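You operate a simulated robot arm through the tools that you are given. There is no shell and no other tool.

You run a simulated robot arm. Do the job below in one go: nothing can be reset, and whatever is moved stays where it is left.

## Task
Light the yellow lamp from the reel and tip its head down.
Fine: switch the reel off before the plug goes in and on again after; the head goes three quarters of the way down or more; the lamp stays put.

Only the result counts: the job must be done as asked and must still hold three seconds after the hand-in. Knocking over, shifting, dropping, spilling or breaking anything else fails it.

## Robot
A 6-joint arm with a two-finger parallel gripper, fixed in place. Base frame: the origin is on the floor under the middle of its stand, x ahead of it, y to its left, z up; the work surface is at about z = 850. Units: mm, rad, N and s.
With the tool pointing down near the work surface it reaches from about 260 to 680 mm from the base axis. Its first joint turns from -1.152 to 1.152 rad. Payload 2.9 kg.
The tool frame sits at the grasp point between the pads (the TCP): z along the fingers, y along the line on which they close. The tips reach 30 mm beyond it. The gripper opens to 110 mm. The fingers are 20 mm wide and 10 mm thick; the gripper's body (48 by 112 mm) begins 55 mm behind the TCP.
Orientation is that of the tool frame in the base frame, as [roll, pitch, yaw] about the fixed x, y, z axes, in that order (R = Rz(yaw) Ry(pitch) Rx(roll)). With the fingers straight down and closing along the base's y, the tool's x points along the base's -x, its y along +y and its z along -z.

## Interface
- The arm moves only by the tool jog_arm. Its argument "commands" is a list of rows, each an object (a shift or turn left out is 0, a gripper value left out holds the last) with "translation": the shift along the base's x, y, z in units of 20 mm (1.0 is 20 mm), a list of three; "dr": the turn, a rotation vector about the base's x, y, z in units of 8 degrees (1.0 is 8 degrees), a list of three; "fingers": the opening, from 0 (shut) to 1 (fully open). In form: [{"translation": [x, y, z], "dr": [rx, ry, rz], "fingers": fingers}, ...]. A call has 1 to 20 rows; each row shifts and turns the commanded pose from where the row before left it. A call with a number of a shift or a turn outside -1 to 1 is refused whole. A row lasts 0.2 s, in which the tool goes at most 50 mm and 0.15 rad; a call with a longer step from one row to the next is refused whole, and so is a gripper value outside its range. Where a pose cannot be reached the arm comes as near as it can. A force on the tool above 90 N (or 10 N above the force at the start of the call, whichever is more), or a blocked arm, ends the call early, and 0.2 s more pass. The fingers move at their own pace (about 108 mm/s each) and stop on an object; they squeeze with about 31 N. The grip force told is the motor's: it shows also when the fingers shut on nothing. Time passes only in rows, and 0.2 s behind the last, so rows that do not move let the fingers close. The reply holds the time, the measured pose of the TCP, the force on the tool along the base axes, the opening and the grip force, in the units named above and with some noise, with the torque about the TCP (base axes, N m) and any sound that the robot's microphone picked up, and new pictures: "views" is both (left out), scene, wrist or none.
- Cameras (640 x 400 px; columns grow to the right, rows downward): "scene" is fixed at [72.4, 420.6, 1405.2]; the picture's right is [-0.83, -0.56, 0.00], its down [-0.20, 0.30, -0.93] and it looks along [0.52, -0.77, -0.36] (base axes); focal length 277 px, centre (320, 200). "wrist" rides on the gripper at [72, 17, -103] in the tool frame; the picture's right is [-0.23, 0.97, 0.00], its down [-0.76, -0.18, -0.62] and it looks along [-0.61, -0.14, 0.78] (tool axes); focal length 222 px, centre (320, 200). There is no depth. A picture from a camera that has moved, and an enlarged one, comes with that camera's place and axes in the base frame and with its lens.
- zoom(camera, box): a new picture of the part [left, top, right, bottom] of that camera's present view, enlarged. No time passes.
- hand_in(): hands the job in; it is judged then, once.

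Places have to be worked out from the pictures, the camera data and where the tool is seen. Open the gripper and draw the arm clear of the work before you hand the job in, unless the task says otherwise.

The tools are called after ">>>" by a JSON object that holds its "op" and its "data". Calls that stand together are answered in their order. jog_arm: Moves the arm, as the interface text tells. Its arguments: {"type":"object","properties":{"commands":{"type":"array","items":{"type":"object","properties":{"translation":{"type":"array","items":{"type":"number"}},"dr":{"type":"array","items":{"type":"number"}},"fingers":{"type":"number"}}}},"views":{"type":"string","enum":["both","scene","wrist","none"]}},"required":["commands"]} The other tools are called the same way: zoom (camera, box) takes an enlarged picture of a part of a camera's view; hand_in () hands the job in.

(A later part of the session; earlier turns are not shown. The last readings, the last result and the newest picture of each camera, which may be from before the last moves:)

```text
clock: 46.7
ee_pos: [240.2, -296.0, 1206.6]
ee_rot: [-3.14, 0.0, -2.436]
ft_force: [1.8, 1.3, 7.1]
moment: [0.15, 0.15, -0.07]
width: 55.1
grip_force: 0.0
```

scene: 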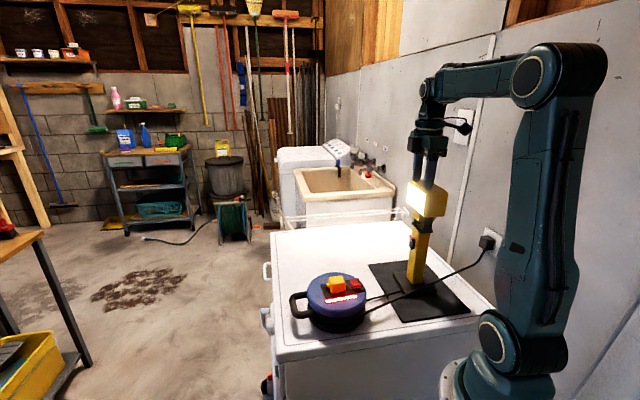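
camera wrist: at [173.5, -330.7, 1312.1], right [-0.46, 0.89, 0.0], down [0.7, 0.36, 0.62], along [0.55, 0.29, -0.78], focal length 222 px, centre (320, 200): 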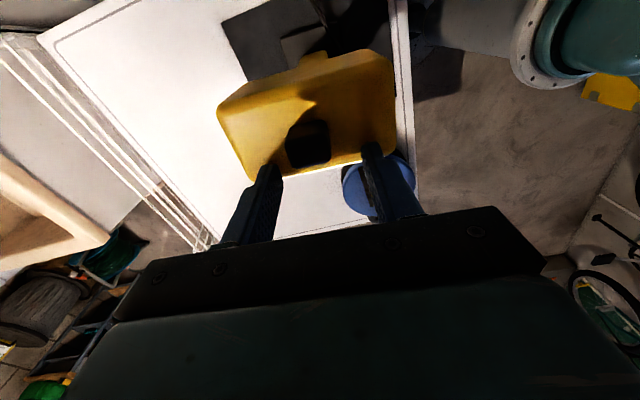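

Contact at tip height about 1177 with 7 N. Now I'll start down the arc with small forward-and-down steps and check that the head turns without strain.

>>> {"op": "jog_arm", "data": {"commands": [{"translation": [0.1, 0.085, -0.1]}, {"translation": [0.15, 0.13, -0.1]}, {"translation": [0.15, 0.13, -0.1]}, {"translation": [0, 0, 0]}]}}

>>> {"op": "zoom", "data": {"camera": "scene", "box": [390, 150, 470, 220]}}

```text
clock: 47.7
ee_pos: [248.8, -289.7, 1198.9]
ee_rot: [3.138, 0.0, -2.436]
ft_force: [0.0, 0.9, 0.6]
moment: [0.0, -0.05, 0.05]
width: 55.1
grip_force: 0.3
camera wrist: at [182.3, -324.0, 1302.2], right [-0.46, 0.89, 0.0], down [0.7, 0.36, 0.62], along [0.55, 0.29, -0.78], focal length 222 px, centre (320, 200)
```

scene: 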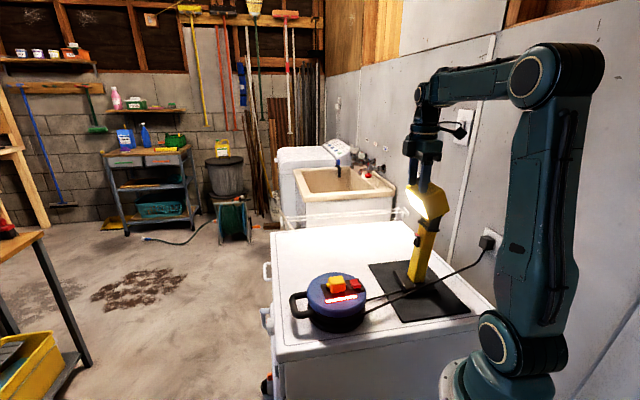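
wrist: 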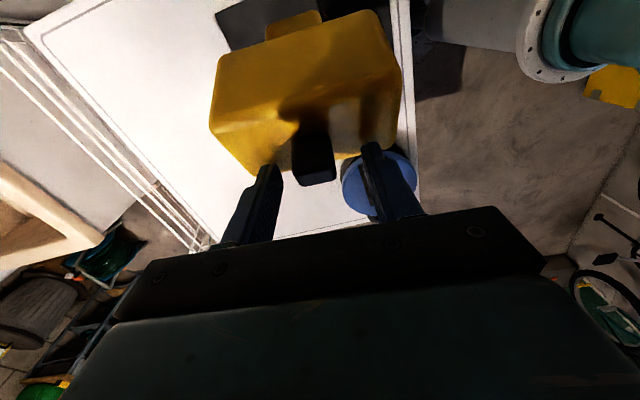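

```text
5.71 times, centred on (430, 185) of scene
camera zoom: at [72.4, 420.6, 1405.2], right [-0.83, -0.56, 0.0], down [-0.2, 0.3, -0.93], along [0.52, -0.77, -0.36], focal length 1581 px, centre (-309, 286)
```

zoom: 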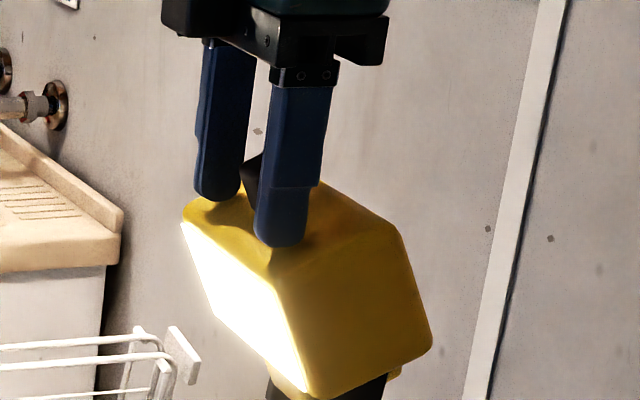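

The head turned easily by about 20°, with almost no force. I'll check that the lamp's base hasn't moved.

>>> {"op": "zoom", "data": {"camera": "scene", "box": [390, 255, 450, 310]}}

>>> {"op": "zoom", "data": {"camera": "scene", "box": [360, 160, 520, 330]}}

```text
7.27 times, centred on (420, 282) of scene
camera zoom: at [72.4, 420.6, 1405.2], right [-0.83, -0.56, 0.0], down [-0.2, 0.3, -0.93], along [0.52, -0.77, -0.36], focal length 2012 px, centre (-407, -400)
```

zoom: 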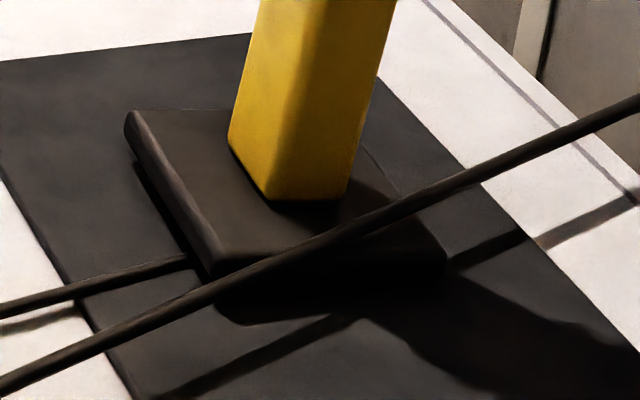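

```text
2.35 times, centred on (440, 245) of scene
camera zoom: at [72.4, 420.6, 1405.2], right [-0.83, -0.56, 0.0], down [-0.2, 0.3, -0.93], along [0.52, -0.77, -0.36], focal length 651 px, centre (38, 94)
```

zoom: 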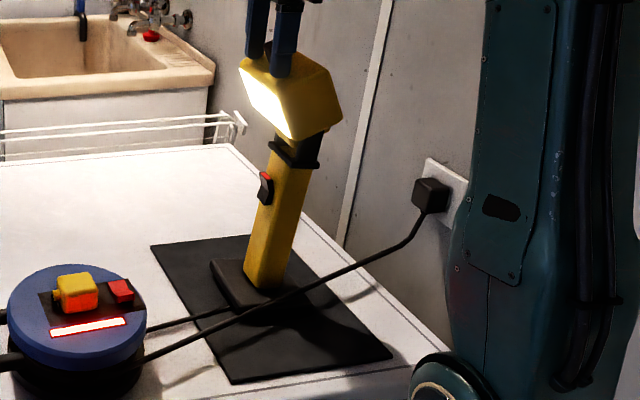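

The post is leaning slightly backwards with the base's front edge lifted: I pressed too far down for the amount I moved forward. I'll ease up slowly so that the base settles flat again.

>>> {"op": "jog_arm", "data": {"commands": [{"translation": [0, 0, 0.05]}, {"translation": [0, 0, 0.05]}, {"translation": [0, 0, 0.05]}, {"translation": [0, 0, 0.05]}, {"translation": [0, 0, 0.05]}, {"translation": [0, 0, 0.05]}, {"translation": [0, 0, 0.05]}, {"translation": [0, 0, 0]}]}}

>>> {"op": "zoom", "data": {"camera": "scene", "box": [390, 255, 450, 310]}}

>>> {"op": "zoom", "data": {"camera": "scene", "box": [360, 160, 520, 330]}}

```text
clock: 49.5
ee_pos: [250.8, -288.8, 1205.9]
ee_rot: [-3.141, -0.001, -2.437]
ft_force: [1.1, 0.3, -0.4]
moment: [-0.01, 0.0, -0.03]
width: 54.9
grip_force: 0.1
camera wrist: at [182.0, -323.1, 1310.3], right [-0.46, 0.89, 0.0], down [0.7, 0.36, 0.62], along [0.55, 0.29, -0.78], focal length 222 px, centre (320, 200)
```

scene: 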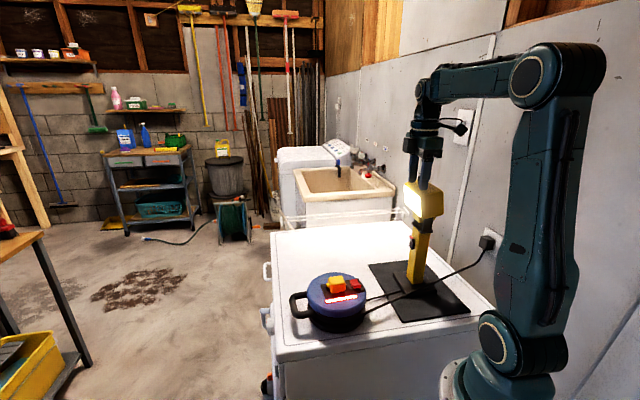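
wrist: 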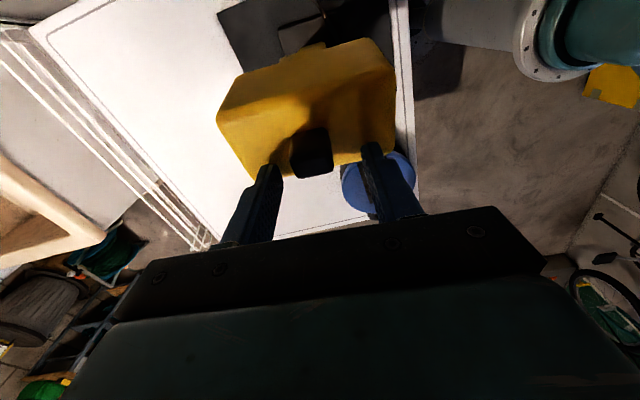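

```text
7.27 times, centred on (420, 282) of scene
camera zoom: at [72.4, 420.6, 1405.2], right [-0.83, -0.56, 0.0], down [-0.2, 0.3, -0.93], along [0.52, -0.77, -0.36], focal length 2012 px, centre (-407, -400)
```

zoom: 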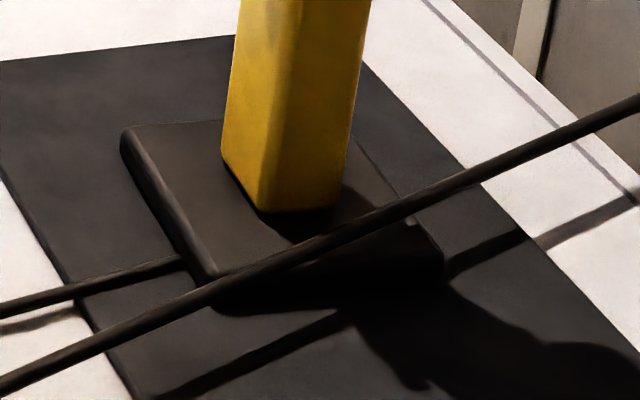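

```text
2.35 times, centred on (440, 245) of scene
camera zoom: at [72.4, 420.6, 1405.2], right [-0.83, -0.56, 0.0], down [-0.2, 0.3, -0.93], along [0.52, -0.77, -0.36], focal length 651 px, centre (38, 94)
```

zoom: 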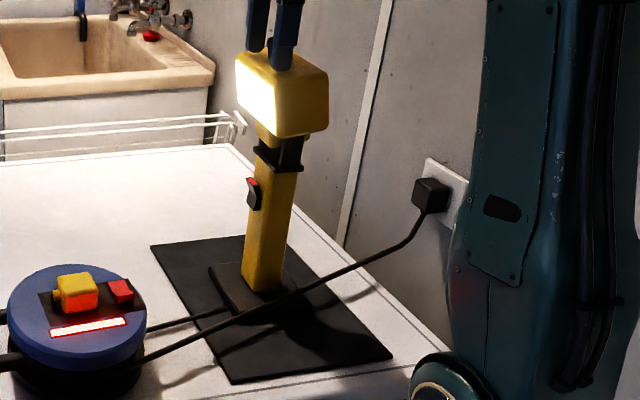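

The base has settled back exactly where it was. Pressing on the top works too close to the hinge line, so I'll instead push the knob from behind, which has a much better lever. I'll rise, close the fingers and come down behind the knob.

>>> {"op": "jog_arm", "data": {"commands": [{"translation": [0, 0, 0.5]}, {"translation": [0, 0, 0.8]}, {"translation": [0, 0, 1]}, {"translation": [0, 0, 0.7], "fingers": 0}, {"translation": [-0.6, -0.5, 0]}, {"translation": [-0.6, -0.5, 0]}, {"translation": [-0.6, -0.5, 0]}, {"translation": [-0.6, -0.5, 0]}, {"translation": [0, 0, 0]}]}}

>>> {"op": "zoom", "data": {"camera": "wrist", "box": [200, 40, 440, 240]}}

>>> {"op": "zoom", "data": {"camera": "scene", "box": [390, 150, 470, 220]}}

```text
clock: 51.5
ee_pos: [201.8, -329.4, 1265.1]
ee_rot: [3.14, 0.0, -2.439]
ft_force: [-0.4, -0.4, 0.4]
moment: [0.03, 0.01, -0.02]
width: 0.0
grip_force: 31.2
camera wrist: at [135.5, -363.5, 1369.5], right [-0.46, 0.89, 0.0], down [0.7, 0.36, 0.62], along [0.55, 0.29, -0.78], focal length 222 px, centre (320, 200)
```

scene: 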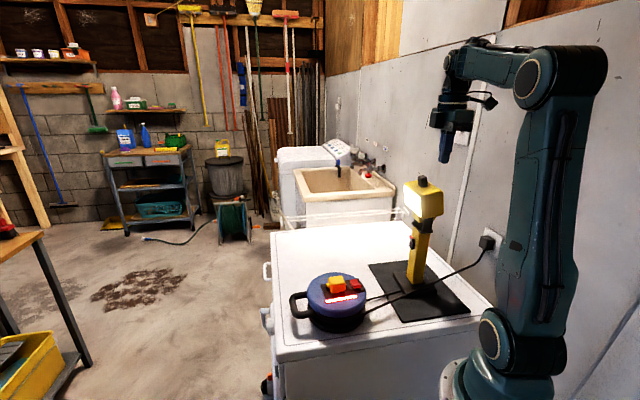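
wrist: 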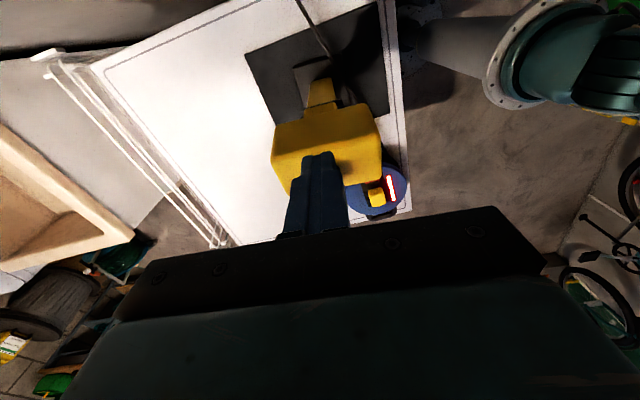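

```text
2.00 times, centred on (320, 140) of wrist
camera zoom: at [135.5, -363.5, 1369.5], right [-0.46, 0.89, 0.0], down [0.7, 0.36, 0.62], along [0.55, 0.29, -0.78], focal length 444 px, centre (320, 320)
```

zoom: 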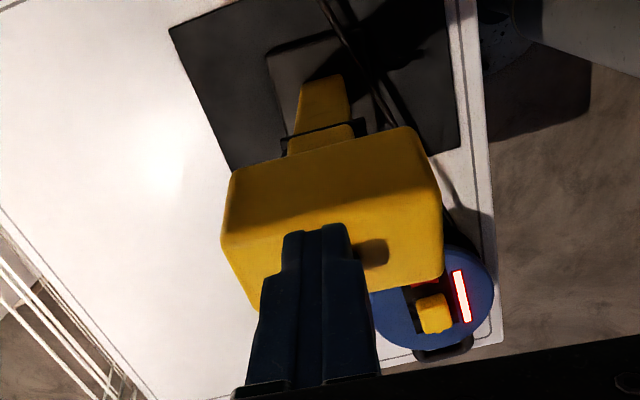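

```text
5.71 times, centred on (430, 185) of scene
camera zoom: at [72.4, 420.6, 1405.2], right [-0.83, -0.56, 0.0], down [-0.2, 0.3, -0.93], along [0.52, -0.77, -0.36], focal length 1581 px, centre (-309, 286)
```

zoom: 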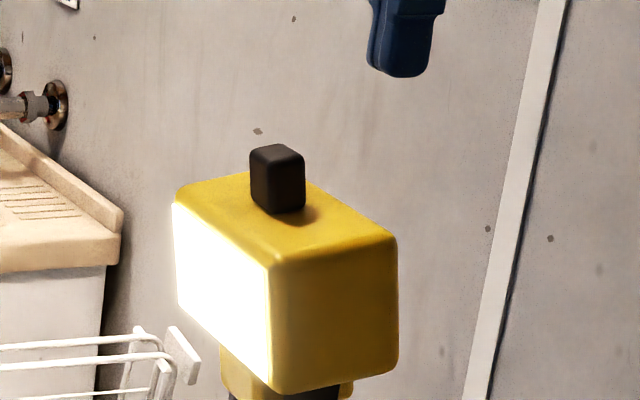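

The head is now tilted about 9° and the knob's back face is about 20 mm ahead of the closed fingers. I'll lower the tips to the knob's upper half and move forward to touch it gently.

>>> {"op": "jog_arm", "data": {"commands": [{"translation": [0, 0, -0.7]}, {"translation": [0, 0, -0.7]}, {"translation": [0, 0, -0.7]}, {"translation": [0.2, 0.17, 0]}, {"translation": [0.2, 0.17, 0]}, {"translation": [0.2, 0.17, 0]}, {"translation": [0, 0, 0]}]}}

>>> {"op": "zoom", "data": {"camera": "scene", "box": [390, 150, 470, 220]}}

>>> {"op": "zoom", "data": {"camera": "wrist", "box": [200, 80, 440, 240]}}

```text
clock: 53.1
ee_pos: [213.3, -316.8, 1224.2]
ee_rot: [3.141, -0.001, -2.437]
ft_force: [0.0, -0.7, -0.2]
moment: [-0.03, 0.01, 0.04]
width: 0.0
grip_force: 30.7
camera wrist: at [146.0, -352.2, 1328.0], right [-0.46, 0.89, 0.0], down [0.7, 0.36, 0.62], along [0.55, 0.29, -0.78], focal length 222 px, centre (320, 200)
```

scene: 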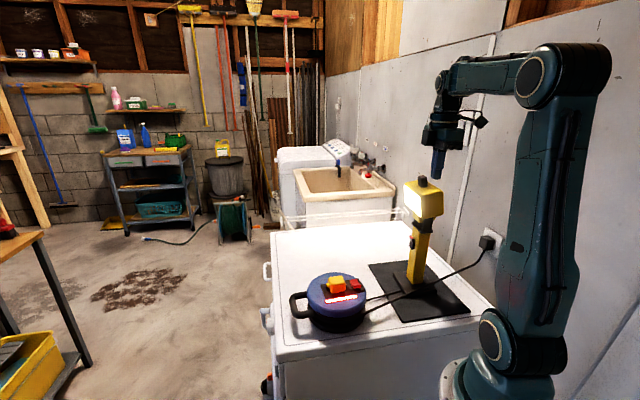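
wrist: 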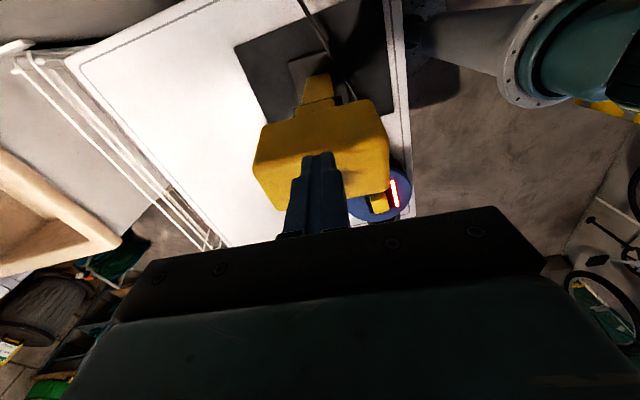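

```text
5.71 times, centred on (430, 185) of scene
camera zoom: at [72.4, 420.6, 1405.2], right [-0.83, -0.56, 0.0], down [-0.2, 0.3, -0.93], along [0.52, -0.77, -0.36], focal length 1581 px, centre (-309, 286)
```

zoom: 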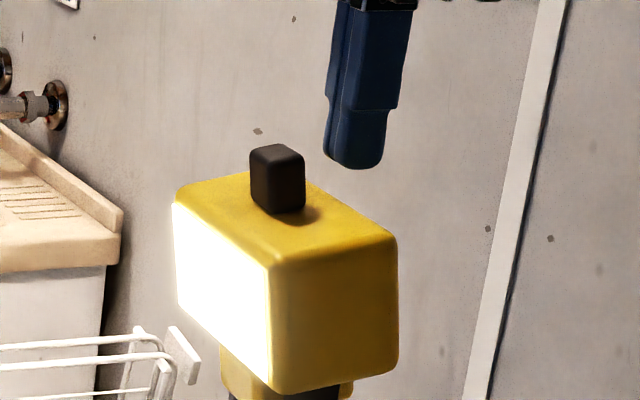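

```text
2.50 times, centred on (320, 160) of wrist
camera zoom: at [146.0, -352.2, 1328.0], right [-0.46, 0.89, 0.0], down [0.7, 0.36, 0.62], along [0.55, 0.29, -0.78], focal length 555 px, centre (320, 300)
```

zoom: 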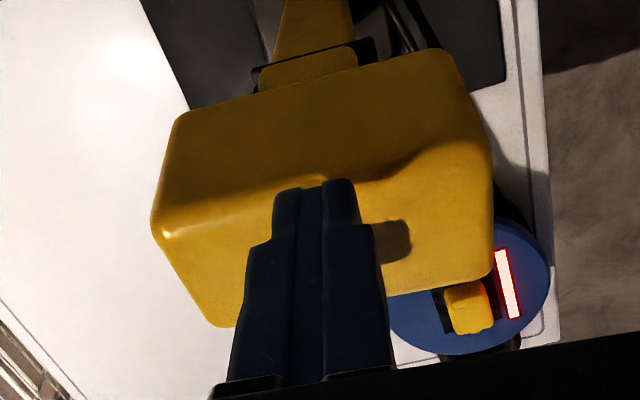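

The fingers are about 10 mm behind the knob with 7 mm of overlap in height. I'll lower 2 mm and move forward to contact in small steps.

>>> {"op": "jog_arm", "data": {"commands": [{"translation": [0.15, 0.13, -0.1]}, {"translation": [0.15, 0.13, 0]}, {"translation": [0.076, 0.065, 0]}, {"translation": [0.076, 0.065, 0]}, {"translation": [0, 0, 0]}]}}

>>> {"op": "zoom", "data": {"camera": "scene", "box": [390, 150, 470, 220]}}

>>> {"op": "zoom", "data": {"camera": "scene", "box": [390, 255, 450, 310]}}

```text
clock: 54.3
ee_pos: [220.9, -310.3, 1221.2]
ee_rot: [-3.14, -0.001, -2.436]
ft_force: [-0.7, 0.0, -0.1]
moment: [-0.01, 0.01, -0.02]
width: 0.1
grip_force: 31.0
camera wrist: at [155.1, -344.8, 1325.4], right [-0.46, 0.89, 0.0], down [0.7, 0.36, 0.62], along [0.55, 0.29, -0.78], focal length 222 px, centre (320, 200)
```

scene: 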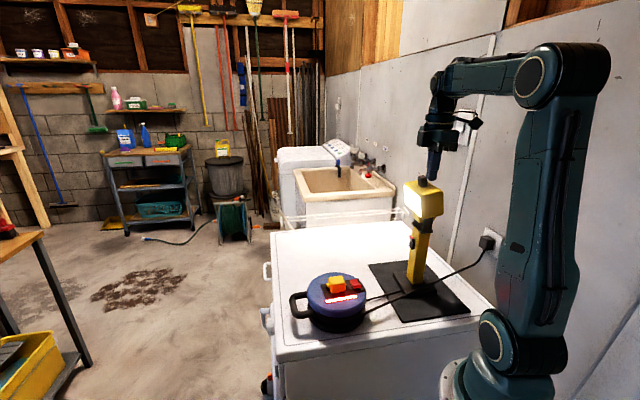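
wrist: 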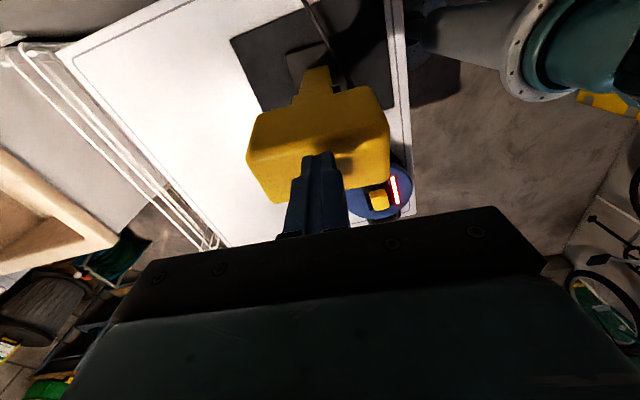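

```text
5.71 times, centred on (430, 185) of scene
camera zoom: at [72.4, 420.6, 1405.2], right [-0.83, -0.56, 0.0], down [-0.2, 0.3, -0.93], along [0.52, -0.77, -0.36], focal length 1581 px, centre (-309, 286)
```

zoom: 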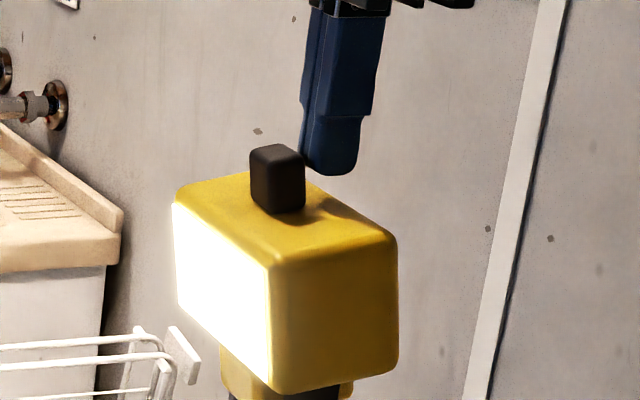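

```text
7.27 times, centred on (420, 282) of scene
camera zoom: at [72.4, 420.6, 1405.2], right [-0.83, -0.56, 0.0], down [-0.2, 0.3, -0.93], along [0.52, -0.77, -0.36], focal length 2012 px, centre (-407, -400)
```

zoom: 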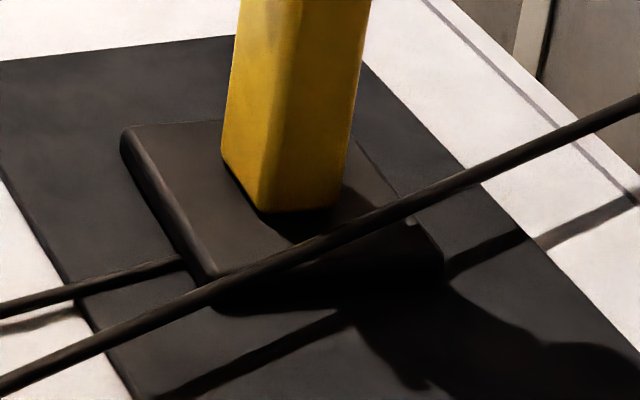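

The fingers are about to touch the knob's back. I'll push forward 6 mm in small steps and check the force and the base.

>>> {"op": "jog_arm", "data": {"commands": [{"translation": [0.076, 0.065, 0]}, {"translation": [0.076, 0.065, 0]}, {"translation": [0.076, 0.065, 0]}], "views": "none"}}

>>> {"op": "zoom", "data": {"camera": "scene", "box": [390, 150, 470, 220]}}

>>> {"op": "zoom", "data": {"camera": "scene", "box": [390, 255, 450, 310]}}

```text
clock: 55.1
ee_pos: [226.2, -305.0, 1222.2]
ee_rot: [-3.141, -0.001, -2.437]
ft_force: [0.3, -0.6, 1.0]
moment: [-0.01, -0.01, 0.03]
width: 0.0
grip_force: 31.0
```

```text
5.71 times, centred on (430, 185) of scene
camera zoom: at [72.3, 420.6, 1405.2], right [-0.83, -0.56, 0.0], down [-0.2, 0.3, -0.93], along [0.52, -0.77, -0.36], focal length 1581 px, centre (-309, 286)
```

zoom: 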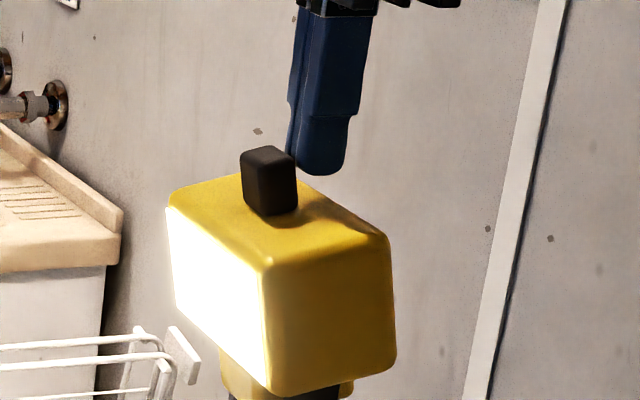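

```text
7.27 times, centred on (420, 282) of scene
camera zoom: at [72.3, 420.6, 1405.2], right [-0.83, -0.56, 0.0], down [-0.2, 0.3, -0.93], along [0.52, -0.77, -0.36], focal length 2012 px, centre (-407, -400)
```

zoom: 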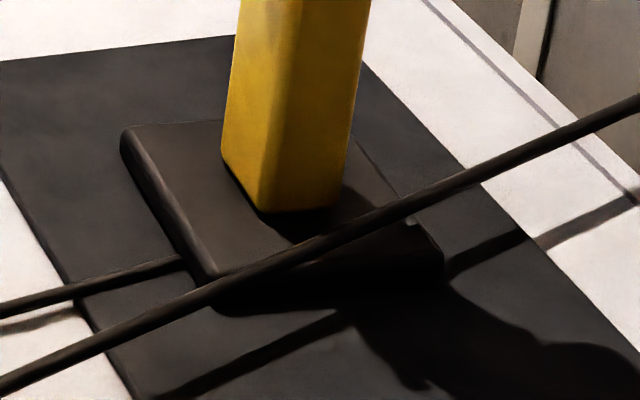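

The head follows the push with under 1 N and the base is unmoved. I'll continue along the arc to roughly 35°, splitting the steps to go slowly.

>>> {"op": "jog_arm", "data": {"commands": [{"translation": [0.156, 0.133, -0.03]}, {"translation": [0.156, 0.133, -0.03]}, {"translation": [0.168, 0.143, -0.065]}, {"translation": [0.168, 0.143, -0.065]}, {"translation": [0.162, 0.138, -0.083]}, {"translation": [0.162, 0.138, -0.083]}, {"translation": [0.154, 0.131, -0.1]}, {"translation": [0.154, 0.131, -0.1]}, {"translation": [0, 0, 0]}]}}

>>> {"op": "zoom", "data": {"camera": "scene", "box": [390, 150, 470, 220]}}

>>> {"op": "zoom", "data": {"camera": "scene", "box": [390, 255, 450, 310]}}

```text
clock: 57.1
ee_pos: [251.8, -284.7, 1211.5]
ee_rot: [-3.141, 0.0, -2.436]
ft_force: [-0.3, -0.8, 0.1]
moment: [0.0, -0.01, 0.01]
width: 0.0
grip_force: 30.9
camera wrist: at [184.7, -318.7, 1315.1], right [-0.46, 0.89, 0.0], down [0.7, 0.36, 0.62], along [0.55, 0.29, -0.78], focal length 222 px, centre (320, 200)
```

scene: 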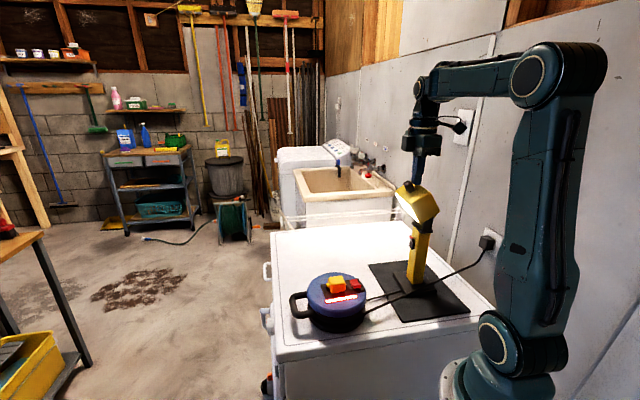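
wrist: 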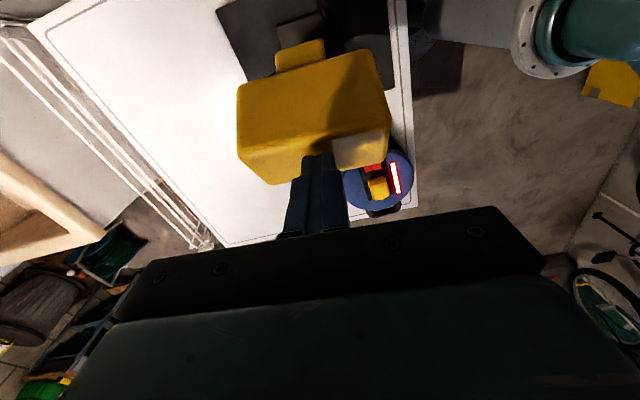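

```text
5.71 times, centred on (430, 185) of scene
camera zoom: at [72.4, 420.6, 1405.2], right [-0.83, -0.56, 0.0], down [-0.2, 0.3, -0.93], along [0.52, -0.77, -0.36], focal length 1581 px, centre (-309, 286)
```

zoom: 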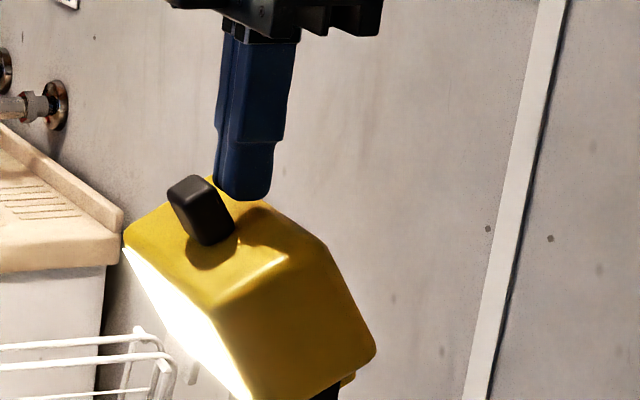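

```text
7.27 times, centred on (420, 282) of scene
camera zoom: at [72.4, 420.6, 1405.2], right [-0.83, -0.56, 0.0], down [-0.2, 0.3, -0.93], along [0.52, -0.77, -0.36], focal length 2012 px, centre (-407, -400)
```

zoom: 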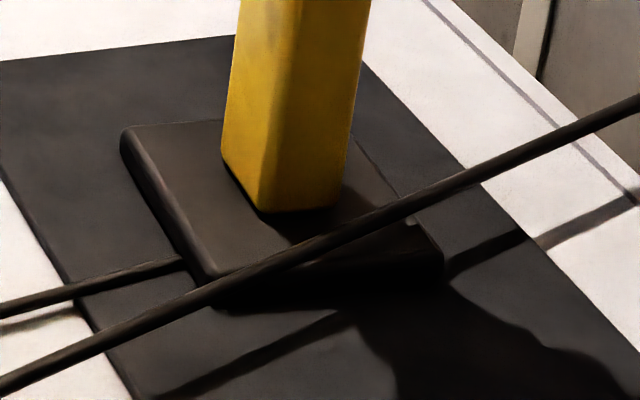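

The head is at about 35° and the base is still in place. I'll continue along the arc to about 55°.

>>> {"op": "jog_arm", "data": {"commands": [{"translation": [0.149, 0.127, -0.12]}, {"translation": [0.149, 0.127, -0.12]}, {"translation": [0.141, 0.12, -0.135]}, {"translation": [0.141, 0.12, -0.135]}, {"translation": [0.15, 0.128, -0.12]}, {"translation": [0.15, 0.128, -0.12]}, {"translation": [0.122, 0.104, -0.17]}, {"translation": [0.122, 0.104, -0.17]}, {"translation": [0, 0, 0]}]}}

>>> {"op": "zoom", "data": {"camera": "scene", "box": [380, 160, 460, 230]}}

>>> {"op": "zoom", "data": {"camera": "scene", "box": [390, 255, 450, 310]}}

```text
clock: 59.1
ee_pos: [275.2, -266.1, 1190.2]
ee_rot: [-3.133, -0.001, -2.436]
ft_force: [-0.6, 2.6, 32.4]
moment: [0.07, -0.05, -0.06]
width: 0.1
grip_force: 30.9
camera wrist: at [207.6, -299.4, 1294.7], right [-0.46, 0.89, -0.01], down [0.69, 0.36, 0.62], along [0.56, 0.28, -0.78], focal length 222 px, centre (320, 200)
```

scene: 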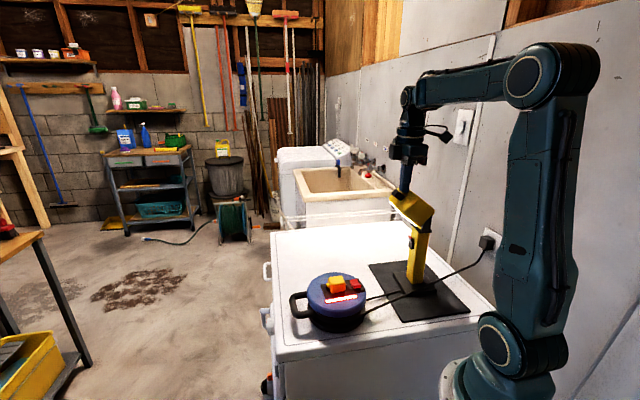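
wrist: 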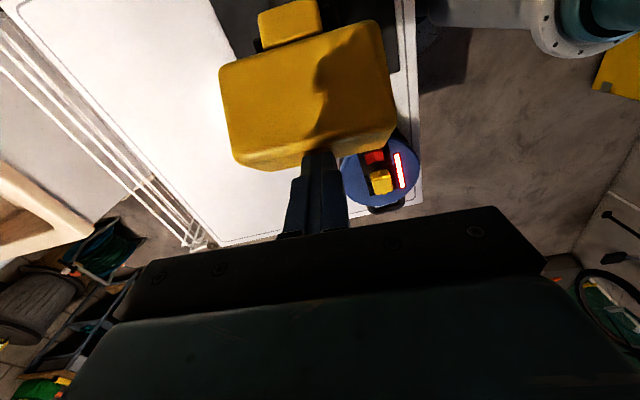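

```text
5.71 times, centred on (420, 195) of scene
camera zoom: at [72.0, 420.9, 1405.1], right [-0.83, -0.56, 0.0], down [-0.2, 0.3, -0.93], along [0.52, -0.77, -0.36], focal length 1581 px, centre (-251, 229)
```

zoom: 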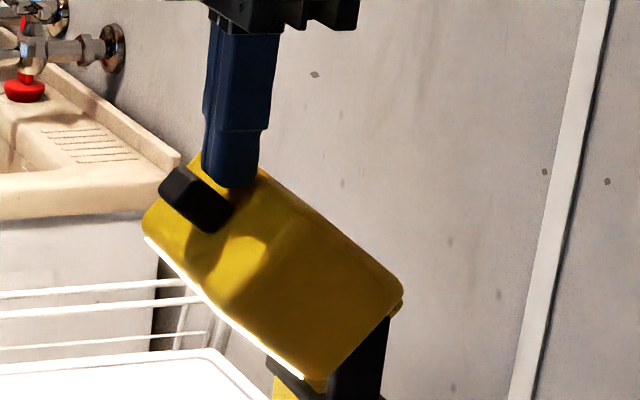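

```text
7.27 times, centred on (420, 282) of scene
camera zoom: at [72.0, 420.9, 1405.1], right [-0.83, -0.56, 0.0], down [-0.2, 0.3, -0.93], along [0.52, -0.77, -0.36], focal length 2012 px, centre (-407, -400)
```

zoom: 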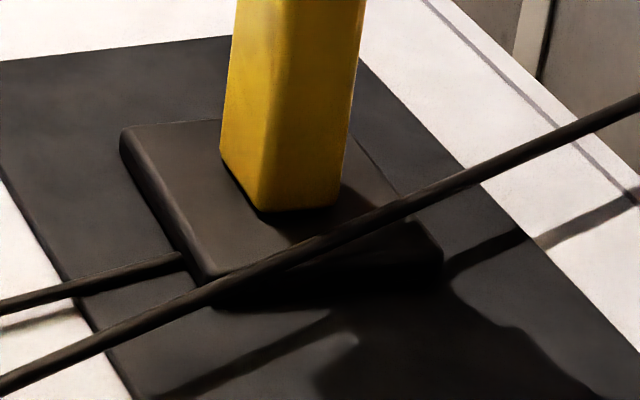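

The vertical force rose to 32 N with the head at about 57°, so the head has reached its stop. I'll back off gently and check that the lamp sits flat and the head stays down.

>>> {"op": "jog_arm", "data": {"commands": [{"translation": [0, 0, 0.08]}, {"translation": [0, 0, 0.08]}, {"translation": [0, 0, 0.08]}, {"translation": [0, 0, 0.1]}, {"translation": [0, 0, 0.2]}, {"translation": [0, 0, 0]}]}}

>>> {"op": "zoom", "data": {"camera": "scene", "box": [380, 160, 460, 230]}}

>>> {"op": "zoom", "data": {"camera": "scene", "box": [390, 255, 450, 310]}}

```text
clock: 60.5
ee_pos: [273.9, -266.7, 1199.2]
ee_rot: [3.139, 0.0, -2.437]
ft_force: [-0.4, -0.1, 0.7]
moment: [0.0, -0.01, 0.0]
width: 0.2
grip_force: 31.4
camera wrist: at [207.6, -299.9, 1304.1], right [-0.46, 0.89, 0.0], down [0.7, 0.36, 0.62], along [0.55, 0.29, -0.78], focal length 222 px, centre (320, 200)
```

scene: 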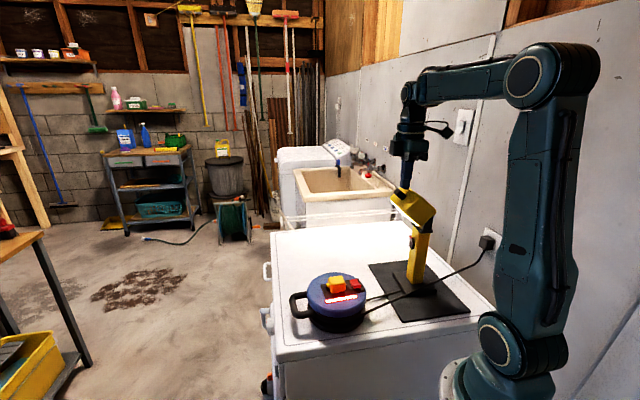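
wrist: 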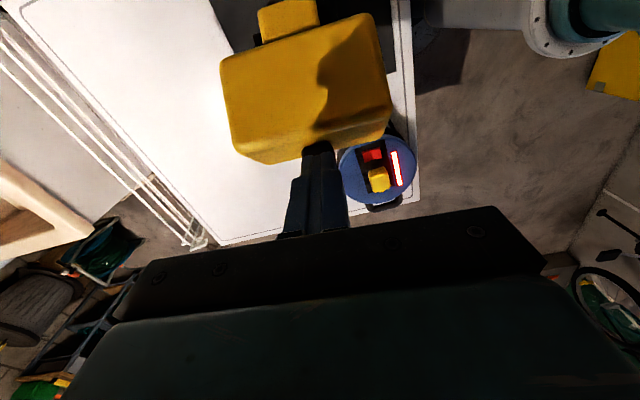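

```text
5.71 times, centred on (420, 195) of scene
camera zoom: at [72.4, 420.6, 1405.2], right [-0.83, -0.56, 0.0], down [-0.2, 0.3, -0.93], along [0.52, -0.77, -0.36], focal length 1581 px, centre (-251, 229)
```

zoom: 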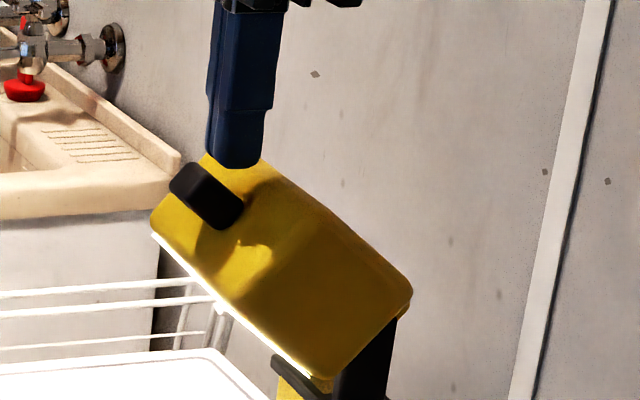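

```text
7.27 times, centred on (420, 282) of scene
camera zoom: at [72.4, 420.6, 1405.2], right [-0.83, -0.56, 0.0], down [-0.2, 0.3, -0.93], along [0.52, -0.77, -0.36], focal length 2012 px, centre (-407, -400)
```

zoom: 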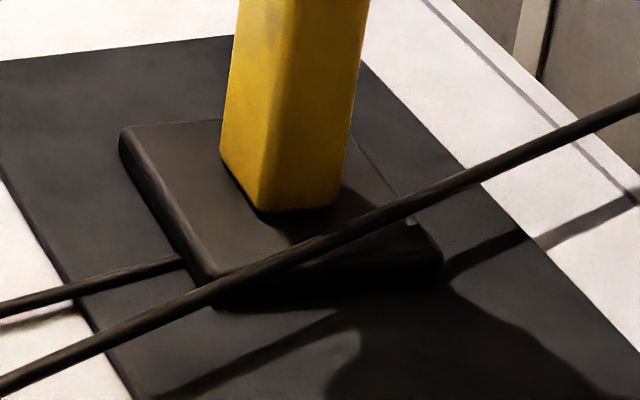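

The lamp is flat in its original place and the head holds at about 56°, against its stop. I'll rise clear and check everything.

>>> {"op": "jog_arm", "data": {"commands": [{"translation": [0, 0, 0.5]}, {"translation": [0, 0, 1]}, {"translation": [0, 0, 1]}, {"translation": [0, 0, 1]}, {"translation": [0.3, 0.6, 0]}, {"translation": [0.5, 0.9, 0]}, {"translation": [0.5, 0.9, 0]}, {"translation": [0.5, 0.9, 0]}, {"translation": [0.5, 0.9, 0]}, {"translation": [0, 0, 0]}]}}

>>> {"op": "zoom", "data": {"camera": "scene", "box": [360, 160, 520, 330]}}

>>> {"op": "zoom", "data": {"camera": "scene", "box": [260, 240, 420, 340]}}

>>> {"op": "zoom", "data": {"camera": "scene", "box": [380, 180, 450, 230]}}

```text
clock: 62.7
ee_pos: [319.8, -179.5, 1269.0]
ee_rot: [3.142, 0.0, -2.436]
ft_force: [-0.2, 0.2, 0.4]
moment: [0.0, -0.02, 0.05]
width: 0.0
grip_force: 30.9
camera wrist: at [252.4, -214.5, 1373.2], right [-0.46, 0.89, 0.0], down [0.7, 0.36, 0.62], along [0.55, 0.29, -0.78], focal length 222 px, centre (320, 200)
```

scene: 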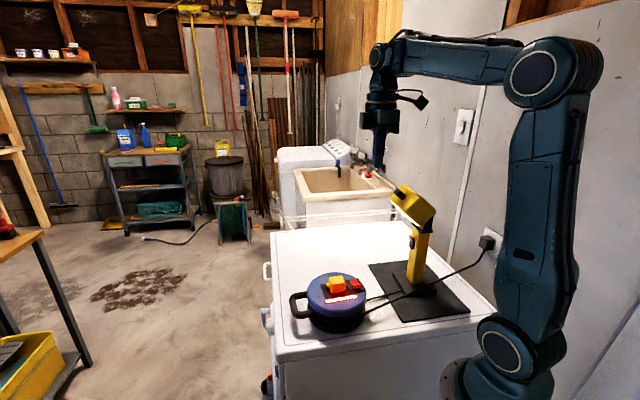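
wrist: 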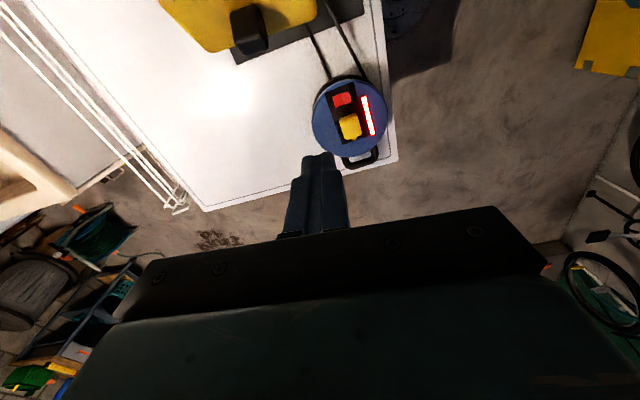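

```text
2.35 times, centred on (440, 245) of scene
camera zoom: at [72.3, 420.6, 1405.2], right [-0.83, -0.56, 0.0], down [-0.2, 0.3, -0.93], along [0.52, -0.77, -0.36], focal length 651 px, centre (38, 94)
```

zoom: 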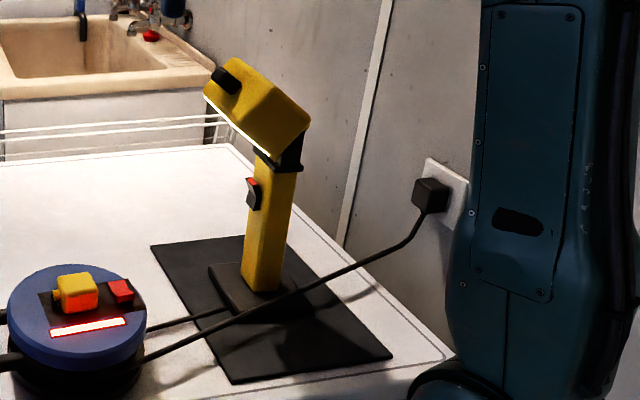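

```text
4.00 times, centred on (340, 290) of scene
camera zoom: at [72.3, 420.6, 1405.2], right [-0.83, -0.56, 0.0], down [-0.2, 0.3, -0.93], along [0.52, -0.77, -0.36], focal length 1107 px, centre (240, -160)
```

zoom: 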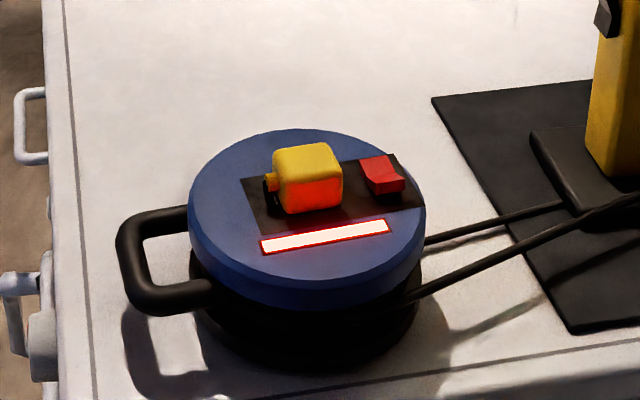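

```text
8.00 times, centred on (415, 205) of scene
camera zoom: at [72.3, 420.6, 1405.2], right [-0.83, -0.56, 0.0], down [-0.2, 0.3, -0.93], along [0.52, -0.77, -0.36], focal length 2213 px, centre (-440, 160)
```

zoom: 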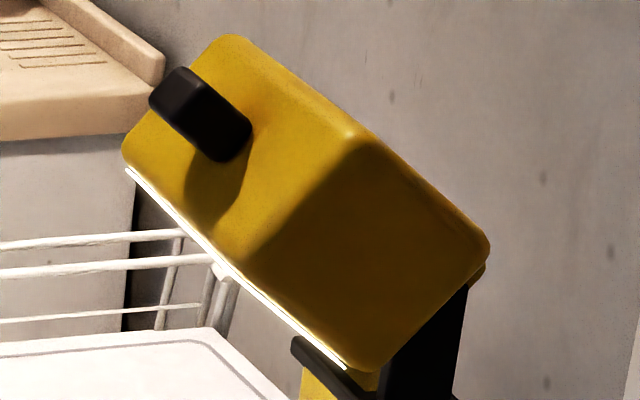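

By triangulation the head sits at about 48° with the reel on and the lamp lit. To be sure this is the end stop, I'll press lightly on top of the knob and see whether it still gives way.

>>> {"op": "jog_arm", "data": {"commands": [{"translation": [-0.455, -1, 0]}, {"translation": [-0.455, -1, 0]}, {"translation": [-0.455, -1, 0]}, {"translation": [-0.455, -1, 0]}, {"translation": [0, 0, -1]}, {"translation": [0, 0, -1]}, {"translation": [0, 0, -0.8]}, {"translation": [0, 0, 0]}]}}

>>> {"op": "zoom", "data": {"camera": "scene", "box": [380, 160, 460, 230]}}

```text
clock: 64.5
ee_pos: [283.8, -262.4, 1213.1]
ee_rot: [-3.141, 0.0, -2.438]
ft_force: [-0.7, -0.6, 0.3]
moment: [0.01, 0.02, -0.01]
width: 0.2
grip_force: 30.9
camera wrist: at [216.5, -296.1, 1317.7], right [-0.46, 0.89, 0.0], down [0.7, 0.36, 0.62], along [0.55, 0.29, -0.78], focal length 222 px, centre (320, 200)
```

scene: 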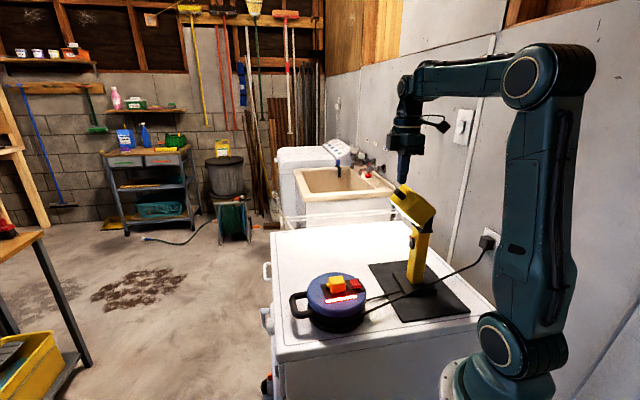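
wrist: 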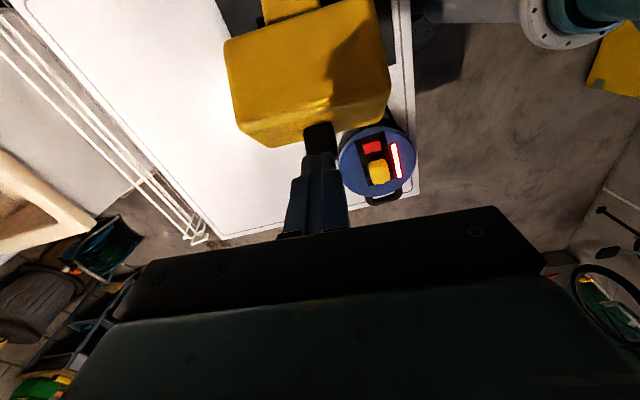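

```text
5.71 times, centred on (420, 195) of scene
camera zoom: at [72.4, 420.6, 1405.2], right [-0.83, -0.56, 0.0], down [-0.2, 0.3, -0.93], along [0.52, -0.77, -0.36], focal length 1581 px, centre (-251, 229)
```

zoom: 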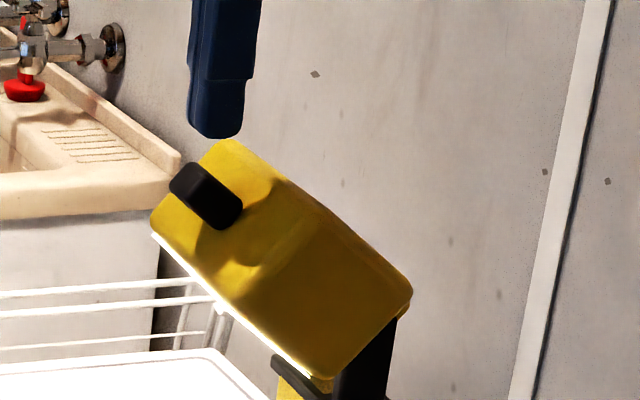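

The tips are above the knob. I'll lower in 2 mm steps until contact.

>>> {"op": "jog_arm", "data": {"commands": [{"translation": [0, 0, -0.1]}, {"translation": [0, 0, -0.1]}, {"translation": [0, 0, -0.1]}, {"translation": [0, 0, -0.1]}, {"translation": [0, 0, 0]}], "views": "none"}}

>>> {"op": "jog_arm", "data": {"commands": [{"translation": [0, 0, -0.1]}, {"translation": [0, 0, 0]}], "views": "none"}}

>>> {"op": "jog_arm", "data": {"commands": [{"translation": [0, 0, -0.1]}, {"translation": [0, 0, 0]}], "views": "none"}}

>>> {"op": "zoom", "data": {"camera": "scene", "box": [380, 160, 460, 230]}}

```text
clock: 65.7
ee_pos: [285.1, -260.4, 1205.4]
ee_rot: [-3.142, 0.0, -2.436]
ft_force: [-0.5, 0.2, 0.2]
moment: [0.0, 0.03, 0.03]
width: 0.0
grip_force: 30.8
```

```text
clock: 66.3
ee_pos: [285.7, -262.0, 1202.7]
ee_rot: [-3.141, 0.001, -2.435]
ft_force: [-0.6, -0.8, 0.6]
moment: [0.02, -0.01, 0.0]
width: 0.0
grip_force: 30.8
```

```text
clock: 66.9
ee_pos: [284.1, -261.1, 1202.3]
ee_rot: [-3.141, -0.002, -2.436]
ft_force: [0.6, -0.2, -0.2]
moment: [0.01, 0.02, -0.01]
width: 0.2
grip_force: 30.6
```

```text
5.71 times, centred on (420, 195) of scene
camera zoom: at [72.4, 420.6, 1405.2], right [-0.83, -0.56, 0.0], down [-0.2, 0.3, -0.93], along [0.52, -0.77, -0.36], focal length 1581 px, centre (-251, 229)
```

zoom: 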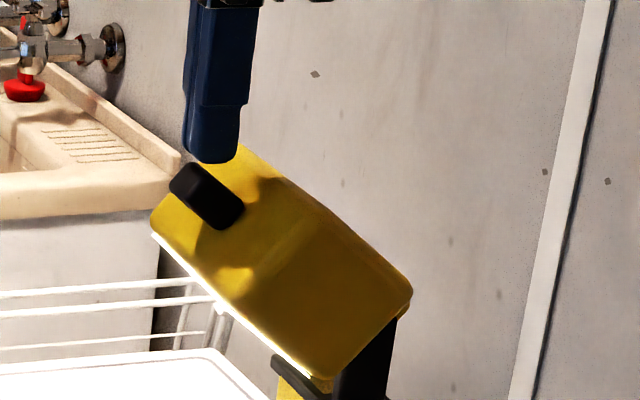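

It is nearly touching. I'll continue with small steps and read the force after each.

>>> {"op": "jog_arm", "data": {"commands": [{"translation": [0, 0, -0.1]}, {"translation": [0, 0, 0]}], "views": "none"}}

>>> {"op": "jog_arm", "data": {"commands": [{"translation": [0, 0, -0.07]}, {"translation": [0, 0, 0]}], "views": "none"}}

>>> {"op": "jog_arm", "data": {"commands": [{"translation": [0, 0, -0.05]}, {"translation": [0, 0, 0]}], "views": "none"}}

>>> {"op": "zoom", "data": {"camera": "scene", "box": [380, 160, 460, 230]}}

```text
clock: 67.5
ee_pos: [283.8, -260.2, 1199.5]
ee_rot: [3.141, 0.0, -2.437]
ft_force: [0.0, 0.1, 0.4]
moment: [0.01, -0.01, -0.02]
width: 0.1
grip_force: 31.0
```

```text
clock: 68.1
ee_pos: [285.0, -260.8, 1198.4]
ee_rot: [-3.141, 0.0, -2.437]
ft_force: [2.1, 0.0, 11.5]
moment: [0.07, -0.03, -0.05]
width: 0.2
grip_force: 30.5
```

```text
clock: 68.7
ee_pos: [283.9, -260.7, 1200.2]
ee_rot: [-3.14, -0.001, -2.435]
ft_force: [4.2, 3.3, 23.3]
moment: [0.24, -0.15, -0.08]
width: 0.0
grip_force: 31.3
```

```text
5.71 times, centred on (420, 195) of scene
camera zoom: at [72.3, 420.9, 1405.1], right [-0.83, -0.56, 0.0], down [-0.2, 0.3, -0.93], along [0.52, -0.77, -0.36], focal length 1581 px, centre (-251, 229)
```

zoom: 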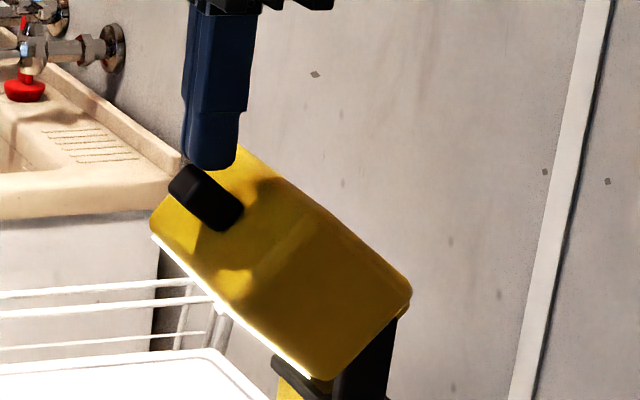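

The force climbs to 23 N within about 2 mm and the head doesn't turn, so it is firmly at its stop. I'll rise away and re-check the lamp base.

>>> {"op": "jog_arm", "data": {"commands": [{"translation": [0, 0, 0.1]}, {"translation": [0, 0, 0.5]}, {"translation": [0, 0, 1]}, {"translation": [0, 0, 1]}, {"translation": [0, 0, 1]}, {"translation": [0.5, 0.9, 0]}, {"translation": [0.5, 0.9, 0]}, {"translation": [0.5, 0.9, 0]}, {"translation": [0.3, 1, 0]}, {"translation": [0, 1, 0]}, {"translation": [0, 0, 0]}]}}

>>> {"op": "zoom", "data": {"camera": "scene", "box": [390, 255, 450, 310]}}

>>> {"op": "zoom", "data": {"camera": "wrist", "box": [240, 60, 440, 200]}}

```text
clock: 71.1
ee_pos: [318.9, -166.7, 1268.9]
ee_rot: [-3.141, -0.002, -2.436]
ft_force: [-0.7, -0.3, -0.4]
moment: [0.0, 0.0, -0.01]
width: 0.0
grip_force: 31.5
camera wrist: at [253.3, -200.6, 1372.8], right [-0.46, 0.89, 0.0], down [0.7, 0.36, 0.62], along [0.55, 0.29, -0.78], focal length 222 px, centre (320, 200)
```

scene: 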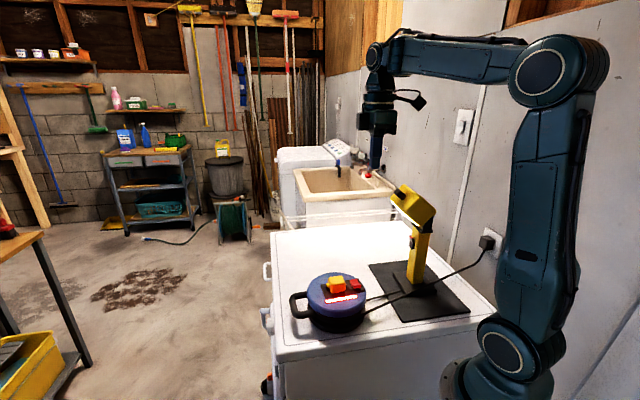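
wrist: 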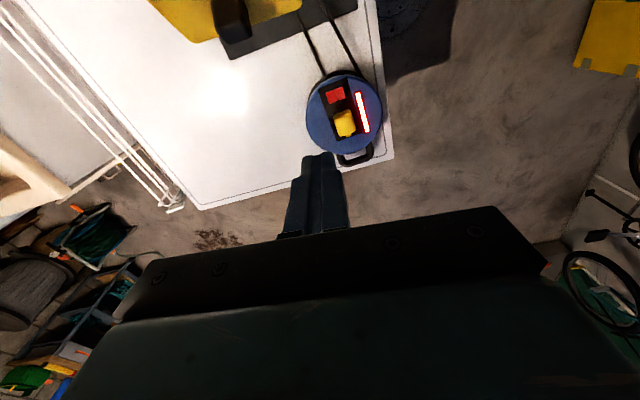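

```text
7.27 times, centred on (420, 282) of scene
camera zoom: at [72.3, 420.6, 1405.2], right [-0.83, -0.56, 0.0], down [-0.2, 0.3, -0.93], along [0.52, -0.77, -0.36], focal length 2012 px, centre (-407, -400)
```

zoom: 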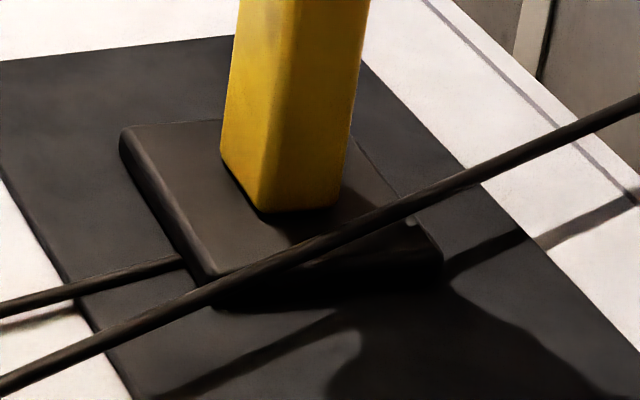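

```text
2.86 times, centred on (340, 130) of wrist
camera zoom: at [253.3, -200.6, 1372.8], right [-0.46, 0.89, 0.0], down [0.7, 0.36, 0.62], along [0.55, 0.29, -0.78], focal length 635 px, centre (263, 400)
```

zoom: 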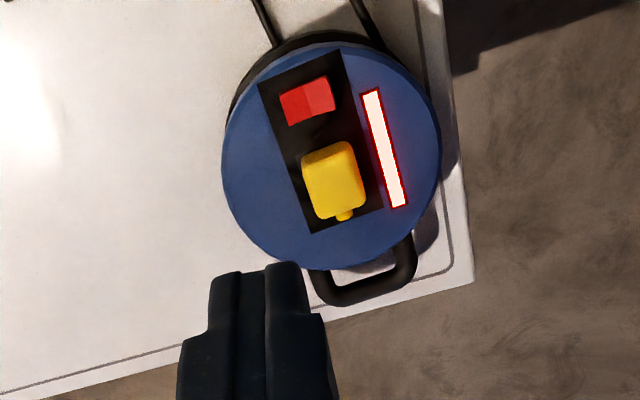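

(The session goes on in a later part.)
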